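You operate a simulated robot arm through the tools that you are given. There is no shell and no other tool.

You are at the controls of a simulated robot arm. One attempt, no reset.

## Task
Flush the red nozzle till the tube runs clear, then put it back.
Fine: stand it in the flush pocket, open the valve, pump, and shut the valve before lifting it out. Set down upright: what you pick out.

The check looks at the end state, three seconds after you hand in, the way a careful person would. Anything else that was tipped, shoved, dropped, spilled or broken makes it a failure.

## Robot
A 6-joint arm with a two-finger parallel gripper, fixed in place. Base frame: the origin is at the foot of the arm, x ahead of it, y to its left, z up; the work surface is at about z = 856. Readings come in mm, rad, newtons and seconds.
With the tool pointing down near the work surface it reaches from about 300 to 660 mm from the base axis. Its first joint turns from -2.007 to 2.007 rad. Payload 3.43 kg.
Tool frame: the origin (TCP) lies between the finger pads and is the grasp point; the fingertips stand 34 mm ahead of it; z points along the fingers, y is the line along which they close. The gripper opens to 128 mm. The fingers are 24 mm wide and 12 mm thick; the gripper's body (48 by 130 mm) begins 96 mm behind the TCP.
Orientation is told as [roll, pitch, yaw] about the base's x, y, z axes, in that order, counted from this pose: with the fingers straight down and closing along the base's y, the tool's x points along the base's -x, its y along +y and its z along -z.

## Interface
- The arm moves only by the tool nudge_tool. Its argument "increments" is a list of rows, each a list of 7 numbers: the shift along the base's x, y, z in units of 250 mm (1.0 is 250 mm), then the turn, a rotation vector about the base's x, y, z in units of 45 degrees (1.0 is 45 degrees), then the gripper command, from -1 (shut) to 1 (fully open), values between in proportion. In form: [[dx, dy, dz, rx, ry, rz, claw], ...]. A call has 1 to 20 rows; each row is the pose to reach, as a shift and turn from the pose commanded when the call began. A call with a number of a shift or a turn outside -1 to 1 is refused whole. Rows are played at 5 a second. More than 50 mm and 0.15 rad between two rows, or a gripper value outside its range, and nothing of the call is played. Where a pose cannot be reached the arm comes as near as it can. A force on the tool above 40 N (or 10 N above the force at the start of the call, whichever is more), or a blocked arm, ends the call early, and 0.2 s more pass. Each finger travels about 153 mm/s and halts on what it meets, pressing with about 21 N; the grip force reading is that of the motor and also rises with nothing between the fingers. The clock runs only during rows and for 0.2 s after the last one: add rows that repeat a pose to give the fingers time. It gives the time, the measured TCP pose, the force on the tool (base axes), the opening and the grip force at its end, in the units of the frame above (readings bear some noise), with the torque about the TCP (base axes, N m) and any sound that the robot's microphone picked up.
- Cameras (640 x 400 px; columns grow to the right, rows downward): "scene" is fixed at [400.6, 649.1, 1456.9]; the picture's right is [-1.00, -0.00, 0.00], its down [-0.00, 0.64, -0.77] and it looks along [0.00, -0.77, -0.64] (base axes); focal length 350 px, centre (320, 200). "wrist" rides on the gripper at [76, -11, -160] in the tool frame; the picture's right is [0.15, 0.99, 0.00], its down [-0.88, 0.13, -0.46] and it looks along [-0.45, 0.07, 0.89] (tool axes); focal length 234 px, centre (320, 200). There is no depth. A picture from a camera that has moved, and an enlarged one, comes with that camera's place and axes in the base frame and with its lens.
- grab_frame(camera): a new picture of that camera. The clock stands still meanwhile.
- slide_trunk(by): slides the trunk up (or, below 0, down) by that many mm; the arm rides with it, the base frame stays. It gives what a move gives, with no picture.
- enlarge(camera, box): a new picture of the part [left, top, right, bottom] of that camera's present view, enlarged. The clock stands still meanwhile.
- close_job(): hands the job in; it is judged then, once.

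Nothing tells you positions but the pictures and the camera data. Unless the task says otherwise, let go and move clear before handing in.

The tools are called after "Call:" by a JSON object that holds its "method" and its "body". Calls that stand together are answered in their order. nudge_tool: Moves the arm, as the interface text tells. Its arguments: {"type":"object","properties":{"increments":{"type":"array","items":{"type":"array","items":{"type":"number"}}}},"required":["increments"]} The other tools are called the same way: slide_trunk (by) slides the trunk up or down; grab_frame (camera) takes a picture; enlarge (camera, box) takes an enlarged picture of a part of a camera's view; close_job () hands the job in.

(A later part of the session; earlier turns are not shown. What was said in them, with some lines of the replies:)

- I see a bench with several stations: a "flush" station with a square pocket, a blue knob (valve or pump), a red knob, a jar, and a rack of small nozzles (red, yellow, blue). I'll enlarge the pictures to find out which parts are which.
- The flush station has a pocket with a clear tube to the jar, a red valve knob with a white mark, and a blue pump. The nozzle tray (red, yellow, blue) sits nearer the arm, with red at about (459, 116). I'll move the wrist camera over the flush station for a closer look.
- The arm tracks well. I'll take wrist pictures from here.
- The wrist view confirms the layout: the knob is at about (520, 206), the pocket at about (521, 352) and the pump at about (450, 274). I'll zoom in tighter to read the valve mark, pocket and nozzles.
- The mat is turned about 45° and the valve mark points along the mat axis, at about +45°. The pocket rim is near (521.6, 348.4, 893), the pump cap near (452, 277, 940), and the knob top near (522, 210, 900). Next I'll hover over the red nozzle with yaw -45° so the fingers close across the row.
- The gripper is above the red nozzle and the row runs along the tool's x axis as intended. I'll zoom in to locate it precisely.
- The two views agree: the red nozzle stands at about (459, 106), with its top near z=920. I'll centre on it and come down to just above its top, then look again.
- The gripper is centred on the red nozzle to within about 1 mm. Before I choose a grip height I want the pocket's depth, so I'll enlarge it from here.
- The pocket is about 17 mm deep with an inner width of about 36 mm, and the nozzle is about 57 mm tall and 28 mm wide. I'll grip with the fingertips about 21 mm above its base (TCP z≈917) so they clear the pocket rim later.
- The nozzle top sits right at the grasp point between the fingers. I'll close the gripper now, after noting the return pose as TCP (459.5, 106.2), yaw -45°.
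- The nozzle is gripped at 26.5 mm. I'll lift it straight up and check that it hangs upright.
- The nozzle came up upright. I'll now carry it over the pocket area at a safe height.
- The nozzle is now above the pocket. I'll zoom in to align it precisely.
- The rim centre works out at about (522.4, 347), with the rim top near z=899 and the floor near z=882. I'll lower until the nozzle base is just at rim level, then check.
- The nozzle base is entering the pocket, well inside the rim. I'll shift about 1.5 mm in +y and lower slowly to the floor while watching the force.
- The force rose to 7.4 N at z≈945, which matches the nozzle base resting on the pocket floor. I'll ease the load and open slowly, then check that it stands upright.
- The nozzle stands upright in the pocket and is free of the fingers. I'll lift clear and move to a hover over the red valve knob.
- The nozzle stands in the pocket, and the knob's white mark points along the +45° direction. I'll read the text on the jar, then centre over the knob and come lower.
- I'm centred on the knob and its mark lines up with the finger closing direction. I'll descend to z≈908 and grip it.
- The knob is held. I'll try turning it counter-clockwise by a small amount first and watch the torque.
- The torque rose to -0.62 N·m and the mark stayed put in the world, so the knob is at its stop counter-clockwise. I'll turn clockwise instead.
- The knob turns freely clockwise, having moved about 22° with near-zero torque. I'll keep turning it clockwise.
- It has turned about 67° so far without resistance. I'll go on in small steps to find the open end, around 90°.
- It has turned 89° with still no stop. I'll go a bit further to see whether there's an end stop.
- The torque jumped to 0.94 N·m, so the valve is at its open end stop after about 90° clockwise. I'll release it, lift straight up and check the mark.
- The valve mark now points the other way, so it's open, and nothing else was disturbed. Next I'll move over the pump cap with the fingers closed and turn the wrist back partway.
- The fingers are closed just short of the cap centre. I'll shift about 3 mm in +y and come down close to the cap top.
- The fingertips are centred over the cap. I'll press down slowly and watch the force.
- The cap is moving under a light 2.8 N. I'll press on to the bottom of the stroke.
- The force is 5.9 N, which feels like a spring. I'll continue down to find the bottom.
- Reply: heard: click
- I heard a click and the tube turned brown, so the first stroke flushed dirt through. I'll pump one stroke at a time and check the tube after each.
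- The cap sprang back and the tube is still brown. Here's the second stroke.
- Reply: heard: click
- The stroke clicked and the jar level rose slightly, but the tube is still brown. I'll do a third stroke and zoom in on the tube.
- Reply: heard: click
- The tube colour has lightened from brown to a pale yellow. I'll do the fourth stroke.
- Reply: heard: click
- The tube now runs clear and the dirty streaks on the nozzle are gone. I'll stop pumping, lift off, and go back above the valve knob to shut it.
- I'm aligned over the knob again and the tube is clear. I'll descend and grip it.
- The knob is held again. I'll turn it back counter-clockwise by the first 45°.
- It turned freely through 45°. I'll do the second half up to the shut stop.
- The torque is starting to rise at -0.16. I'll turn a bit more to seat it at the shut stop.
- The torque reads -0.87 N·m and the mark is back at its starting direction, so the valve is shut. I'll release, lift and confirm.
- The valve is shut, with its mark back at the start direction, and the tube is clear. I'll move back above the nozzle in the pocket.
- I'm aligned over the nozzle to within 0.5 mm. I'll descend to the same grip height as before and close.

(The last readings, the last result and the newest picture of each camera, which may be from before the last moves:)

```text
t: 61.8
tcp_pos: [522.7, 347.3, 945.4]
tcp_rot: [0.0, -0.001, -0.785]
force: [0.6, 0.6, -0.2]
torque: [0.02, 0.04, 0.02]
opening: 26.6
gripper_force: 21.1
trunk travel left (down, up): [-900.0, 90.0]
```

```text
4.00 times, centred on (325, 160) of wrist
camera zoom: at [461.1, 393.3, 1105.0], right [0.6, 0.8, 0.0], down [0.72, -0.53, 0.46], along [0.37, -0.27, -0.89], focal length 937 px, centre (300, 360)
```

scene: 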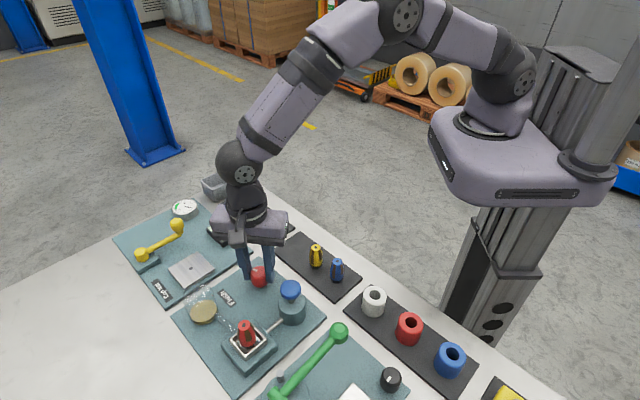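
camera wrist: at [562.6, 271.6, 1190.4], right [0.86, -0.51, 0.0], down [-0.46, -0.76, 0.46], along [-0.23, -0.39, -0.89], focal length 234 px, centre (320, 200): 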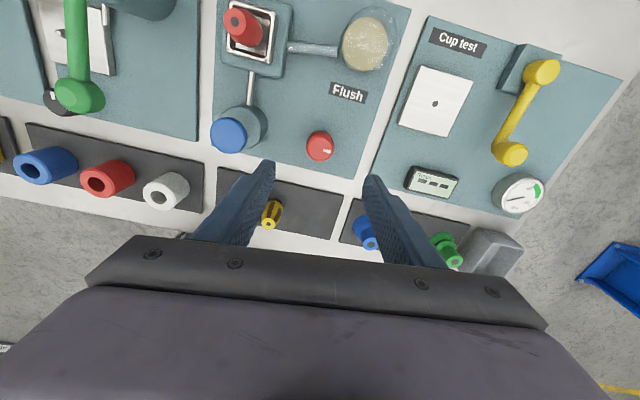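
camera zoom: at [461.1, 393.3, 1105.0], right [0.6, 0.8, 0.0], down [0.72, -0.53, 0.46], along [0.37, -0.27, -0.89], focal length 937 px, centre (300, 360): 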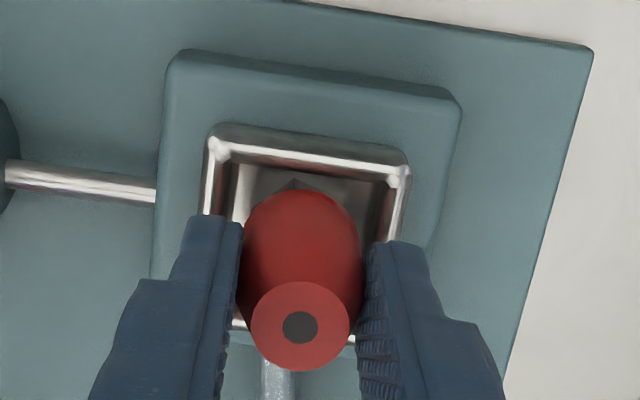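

The nozzle is gripped again. I'll lift it straight out and check it before carrying it back.

Call:
{"method": "nudge_tool", "body": {"increments": [[0, 0, 0.03, 0, 0, 0, -0.85], [0, 0, 0.08, 0, 0, 0, -0.85], [0, 0, 0.16, 0, 0, 0, -0.85], [0, 0, 0.25, 0, 0, 0, -0.85], [0, 0, 0.34, 0, 0, 0, -0.85], [0, 0, 0.34, 0, 0, 0, -0.85]]}}

Call:
{"method": "enlarge", "body": {"camera": "scene", "box": [180, 250, 300, 370]}}

Call:
{"method": "enlarge", "body": {"camera": "wrist", "box": [270, 110, 380, 210]}}

```text
t: 63.2
tcp_pos: [522.4, 347.9, 1030.4]
tcp_rot: [0.001, 0.0, -0.784]
force: [0.0, 0.4, -0.1]
torque: [0.0, 0.01, 0.0]
opening: 26.4
gripper_force: 20.9
trunk travel left (down, up): [-900.0, 90.0]
```

```text
3.33 times, centred on (240, 310) of scene
camera zoom: at [400.6, 649.1, 1456.9], right [-1.0, 0.0, 0.0], down [0.0, 0.64, -0.77], along [0.0, -0.77, -0.64], focal length 1165 px, centre (587, -167)
```

zoom: 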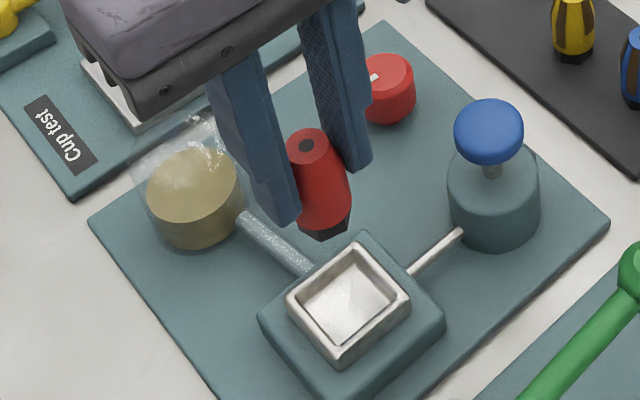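

```text
4.00 times, centred on (325, 160) of wrist
camera zoom: at [460.8, 393.0, 1190.4], right [0.6, 0.8, 0.0], down [0.72, -0.53, 0.46], along [0.37, -0.27, -0.89], focal length 937 px, centre (300, 360)
```

zoom: 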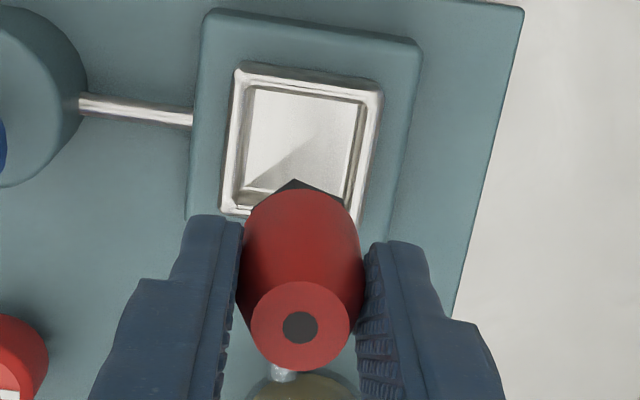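

The nozzle is out, clean and upright. I'll carry it back over its place in the tray.

Call:
{"method": "nudge_tool", "body": {"increments": [[-0.025, -0.097, 0, 0, 0, 0, -0.85], [-0.05, -0.194, 0, 0, 0, 0, -0.85], [-0.075, -0.291, 0, 0, 0, 0, -0.85], [-0.1, -0.388, 0, 0, 0, 0, -0.85], [-0.125, -0.485, 0, 0, 0, 0, -0.85], [-0.15, -0.582, 0, 0, 0, 0, -0.85], [-0.175, -0.679, 0, 0, 0, 0, -0.85], [-0.2, -0.776, 0, 0, 0, 0, -0.85], [-0.225, -0.873, 0, 0, 0, 0, -0.85], [-0.2506, -0.968, 0, 0, 0, 0, -0.85], [-0.2506, -0.968, 0, 0, 0, 0, -0.85]]}}

Call:
{"method": "grab_frame", "body": {"camera": "wrist"}}

Call:
{"method": "enlarge", "body": {"camera": "scene", "box": [240, 160, 380, 290]}}

```text
t: 65.6
tcp_pos: [457.9, 106.5, 1030.8]
tcp_rot: [-0.001, -0.001, -0.784]
force: [-0.1, 0.6, -1.7]
torque: [0.06, 0.01, 0.01]
opening: 26.2
gripper_force: 21.1
trunk travel left (down, up): [-900.0, 90.0]
```

```text
taken
camera wrist: at [397.4, 151.3, 1190.3], right [0.6, 0.8, 0.0], down [0.72, -0.53, 0.46], along [0.37, -0.27, -0.89], focal length 234 px, centre (320, 200)
```

wrist: 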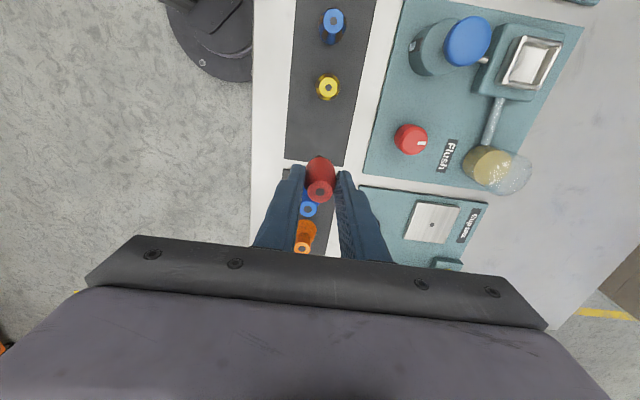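

```text
3.08 times, centred on (310, 225) of scene
camera zoom: at [400.6, 649.1, 1456.9], right [-1.0, 0.0, 0.0], down [0.0, 0.64, -0.77], along [0.0, -0.77, -0.64], focal length 1075 px, centre (351, 123)
```

zoom: 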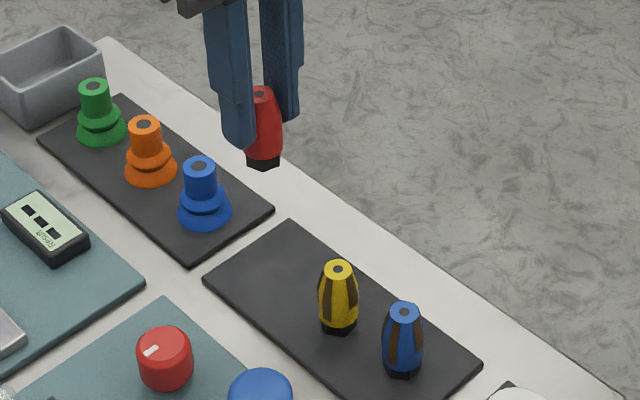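

This matches the view from when I first lifted it. I'll lower toward the tray, slowing near contact at TCP z≈918.

Call:
{"method": "nudge_tool", "body": {"increments": [[0, 0, -0.1, 0, 0, 0, -0.85], [0, 0, -0.2, 0, 0, 0, -0.85], [0, 0, -0.3, 0, 0, 0, -0.85], [0, 0, -0.37, 0, 0, 0, -0.85], [0, 0, -0.41, 0, 0, 0, -0.85], [0, 0, -0.43, 0, 0, 0, -0.85], [0, 0, -0.442, 0, 0, 0, -0.85], [0, 0, -0.442, 0, 0, 0, -0.85]]}}

Call:
{"method": "enlarge", "body": {"camera": "scene", "box": [270, 205, 350, 285]}}

Call:
{"method": "enlarge", "body": {"camera": "wrist", "box": [260, 110, 380, 210]}}

```text
t: 67.4
tcp_pos: [460.3, 104.8, 920.0]
tcp_rot: [-0.001, 0.0, -0.787]
force: [0.1, 0.1, -0.1]
torque: [-0.02, 0.01, -0.01]
opening: 26.3
gripper_force: 20.7
trunk travel left (down, up): [-900.0, 90.0]
```

```text
5.00 times, centred on (310, 245) of scene
camera zoom: at [400.6, 649.1, 1456.9], right [-1.0, 0.0, 0.0], down [0.0, 0.64, -0.77], along [0.0, -0.77, -0.64], focal length 1747 px, centre (370, -25)
```

zoom: 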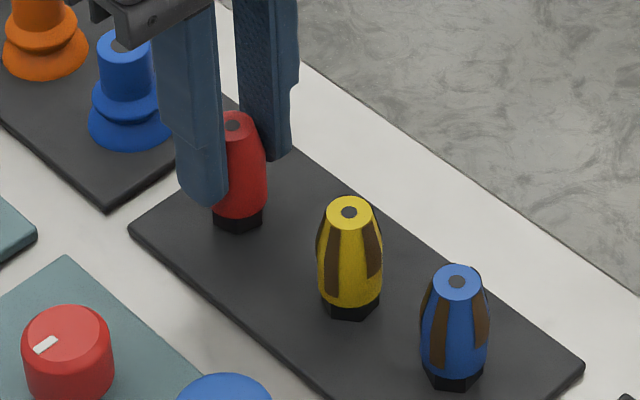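

```text
4.00 times, centred on (320, 160) of wrist
camera zoom: at [398.6, 151.1, 1079.4], right [0.6, 0.8, 0.0], down [0.72, -0.53, 0.46], along [0.37, -0.27, -0.89], focal length 937 px, centre (320, 360)
```

zoom: 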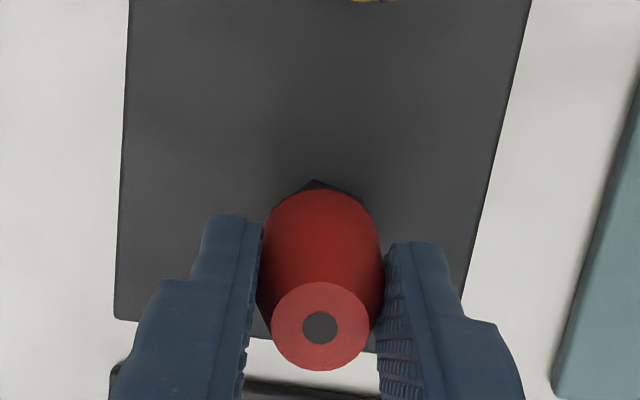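

There's no contact yet at z≈920. I'll continue down in 1 mm steps.

Call:
{"method": "nudge_tool", "body": {"increments": [[0, 0, -0.004, 0, 0, 0, -0.85], [0, 0, -0.008, 0, 0, 0, -0.85], [0, 0, -0.008, 0, 0, 0, -0.85]]}}

```text
t: 68.2
tcp_pos: [460.3, 106.7, 917.9]
tcp_rot: [-0.002, -0.001, -0.786]
force: [-0.2, -0.4, -1.4]
torque: [0.02, 0.0, -0.01]
opening: 26.4
gripper_force: 21.2
trunk travel left (down, up): [-900.0, 90.0]
```

Still no contact, and I'm at about the original grasp height. I'll go 1–2 mm lower.

Call:
{"method": "nudge_tool", "body": {"increments": [[0, 0, -0.003, 0, 0, 0, -0.85], [0, 0, -0.006, 0, 0, 0, -0.85], [0, 0, -0.006, 0, 0, 0, -0.85]]}}

```text
t: 69.0
tcp_pos: [459.8, 105.0, 916.7]
tcp_rot: [0.002, -0.002, -0.785]
force: [0.3, 0.4, 9.6]
torque: [0.01, 0.03, 0.0]
opening: 26.4
gripper_force: 21.4
trunk travel left (down, up): [-900.0, 90.0]
```

There's contact at 9.6 N, so the base is on the tray. I'll ease off slightly and open slowly.

Call:
{"method": "nudge_tool", "body": {"increments": [[0, 0, 0.003, 0, 0, 0, -0.85], [0, 0, 0.003, 0, 0, 0, -0.55], [0, 0, 0.003, 0, 0, 0, -0.45], [0, 0, 0.003, 0, 0, 0, -0.35], [0, 0, 0.003, 0, 0, 0, -0.2], [0, 0, 0.003, 0, 0, 0, -0.05], [0, 0, 0.003, 0, 0, 0, -0.05]]}}

Call:
{"method": "enlarge", "body": {"camera": "scene", "box": [270, 205, 350, 285]}}

Call:
{"method": "enlarge", "body": {"camera": "wrist", "box": [260, 110, 380, 210]}}

```text
t: 70.6
tcp_pos: [460.0, 105.4, 916.6]
tcp_rot: [0.0, -0.001, -0.786]
force: [0.1, 0.6, 0.0]
torque: [-0.01, 0.04, 0.02]
opening: 61.1
gripper_force: 0.0
trunk travel left (down, up): [-900.0, 90.0]
```

```text
5.00 times, centred on (310, 245) of scene
camera zoom: at [400.6, 649.1, 1456.9], right [-1.0, 0.0, 0.0], down [0.0, 0.64, -0.77], along [0.0, -0.77, -0.64], focal length 1747 px, centre (370, -25)
```

zoom: 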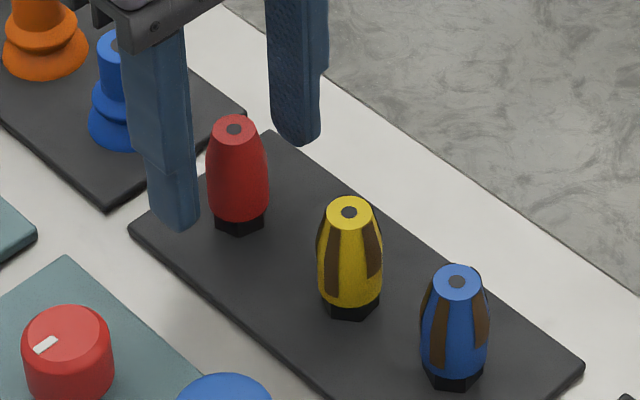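

```text
4.00 times, centred on (320, 160) of wrist
camera zoom: at [397.9, 151.4, 1076.9], right [0.6, 0.8, 0.0], down [0.72, -0.53, 0.46], along [0.37, -0.27, -0.89], focal length 937 px, centre (320, 360)
```

zoom: 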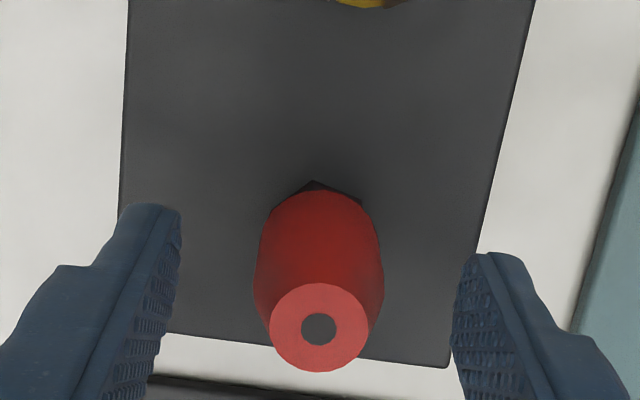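

The red nozzle stands upright in its original place. I'll lift straight up and move clear.

Call:
{"method": "nudge_tool", "body": {"increments": [[0, 0, 0.06, 0, 0, 0, -0.05], [0, 0, 0.14, 0, 0, 0, -0.05], [0, 0, 0.26, 0, 0, 0, 0], [0, 0, 0.4, 0, 0, 0, 0], [0, 0, 0.55, 0, 0, 0, 0], [0, 0, 0.7, 0, 0, 0, 0], [-0.08, 0.05, 0.8, 0, 0, 0, 0], [-0.16, 0.1, 0.85, 0, 0, 0, 0], [-0.16, 0.1, 0.85, 0, 0, 0, 0]]}}

Call:
{"method": "grab_frame", "body": {"camera": "scene"}}

Call:
{"method": "enlarge", "body": {"camera": "scene", "box": [180, 210, 360, 370]}}

Call:
{"method": "grab_frame", "body": {"camera": "wrist"}}

```text
t: 72.6
tcp_pos: [420.6, 129.6, 1128.2]
tcp_rot: [0.0, 0.0, -0.786]
force: [0.4, 0.4, -0.1]
torque: [-0.02, 0.03, 0.04]
opening: 64.3
gripper_force: 0.1
trunk travel left (down, up): [-900.0, 90.0]
```

```text
taken
```

scene: 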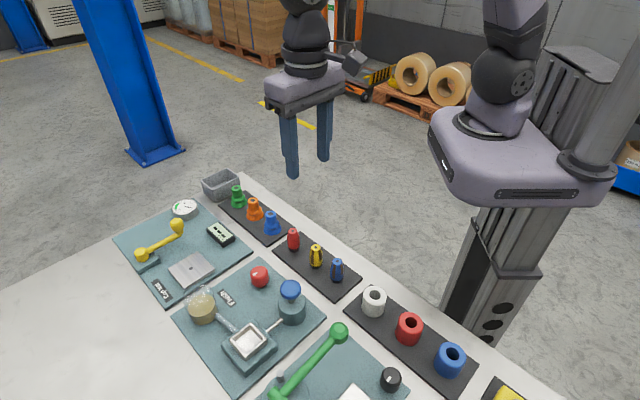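

```text
2.50 times, centred on (270, 290) of scene
camera zoom: at [400.6, 649.1, 1456.9], right [-1.0, 0.0, 0.0], down [0.0, 0.64, -0.77], along [0.0, -0.77, -0.64], focal length 874 px, centre (445, -25)
```

zoom: 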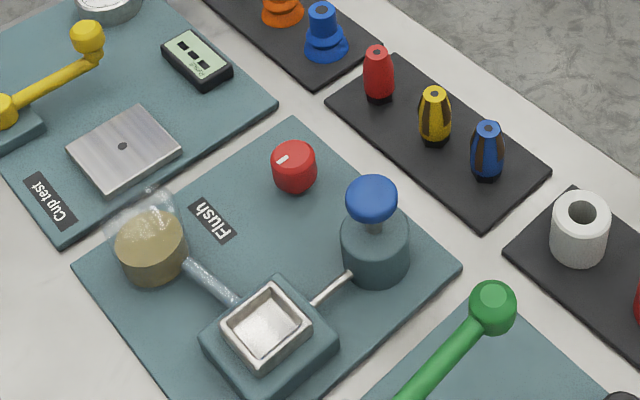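

```text
taken
camera wrist: at [359.0, 175.0, 1289.4], right [0.6, 0.8, 0.0], down [0.72, -0.53, 0.46], along [0.37, -0.27, -0.89], focal length 234 px, centre (320, 200)
```

wrist: 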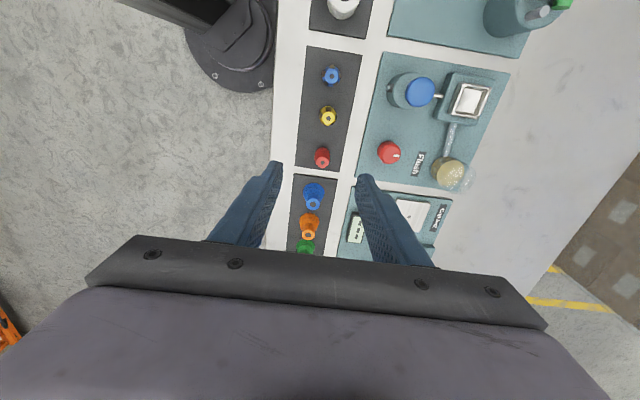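

Everything looks in place. The jar level looks a little different, so I'll check the jar and the valve closely before handing in.

Call:
{"method": "enlarge", "body": {"camera": "scene", "box": [180, 280, 270, 350]}}

Call:
{"method": "enlarge", "body": {"camera": "scene", "box": [240, 255, 280, 295]}}

Call:
{"method": "enlarge", "body": {"camera": "scene", "box": [270, 215, 350, 285]}}

```text
5.71 times, centred on (225, 315) of scene
camera zoom: at [400.6, 649.1, 1456.9], right [-1.0, 0.0, 0.0], down [0.0, 0.64, -0.77], along [0.0, -0.77, -0.64], focal length 1997 px, centre (863, -457)
```

zoom: 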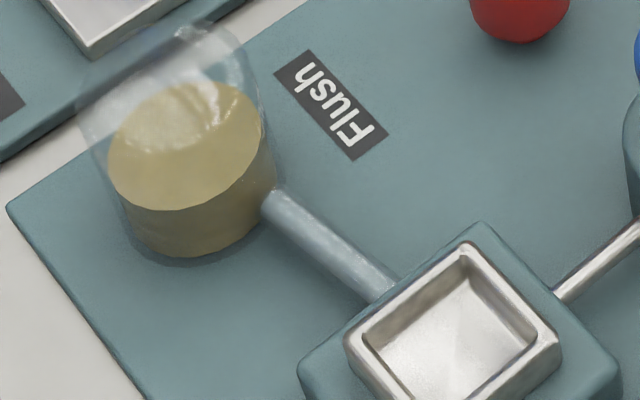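

```text
10.00 times, centred on (260, 275) of scene
camera zoom: at [400.6, 649.1, 1456.9], right [-1.0, 0.0, 0.0], down [0.0, 0.64, -0.77], along [0.0, -0.77, -0.64], focal length 3495 px, centre (920, -550)
```

zoom: 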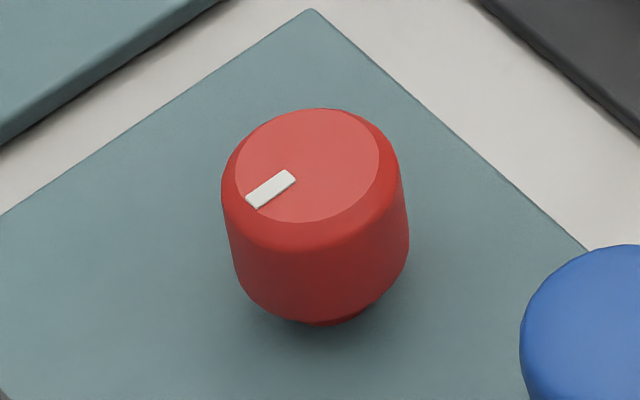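

```text
5.71 times, centred on (310, 250) of scene
camera zoom: at [400.6, 649.1, 1456.9], right [-1.0, 0.0, 0.0], down [0.0, 0.64, -0.77], along [0.0, -0.77, -0.64], focal length 1997 px, centre (377, -86)
```

zoom: 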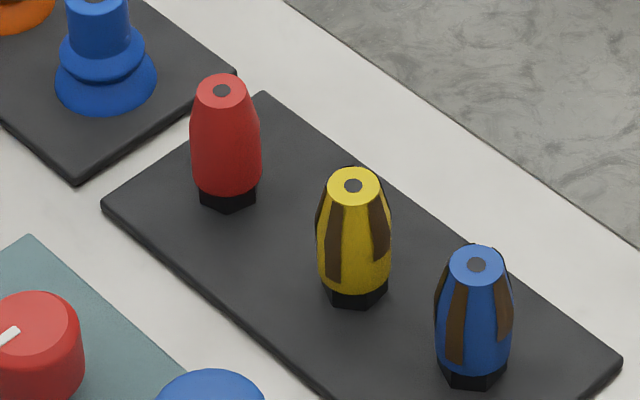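

The jar level is unchanged since the fourth stroke, the tube is clear, and the valve mark sits exactly where it started (shut). The clean red nozzle stands upright in its original spot and the gripper is clear, so I'm handing in.

Call:
{"method": "close_job", "body": {}}

```text
The job is handed in.
```

The red nozzle is flushed and standing upright back in its original spot in the tray, and I've handed the job in.

- **Flush:** I stood the nozzle in the flush pocket, turned the valve about 90° clockwise to open it, and pumped four strokes. The tube went from brown to pale yellow to clear, and the dirty streaks on the nozzle were gone.
- **Valve:** I turned it back to its stop before lifting the nozzle out. Its mark points where it did at the start.
- **Surroundings:** In the last pictures the other nozzles and stations were undisturbed. The jar level had not changed since the fourth stroke. The gripper was empty and clear of the bench.

I don't have the check's result.
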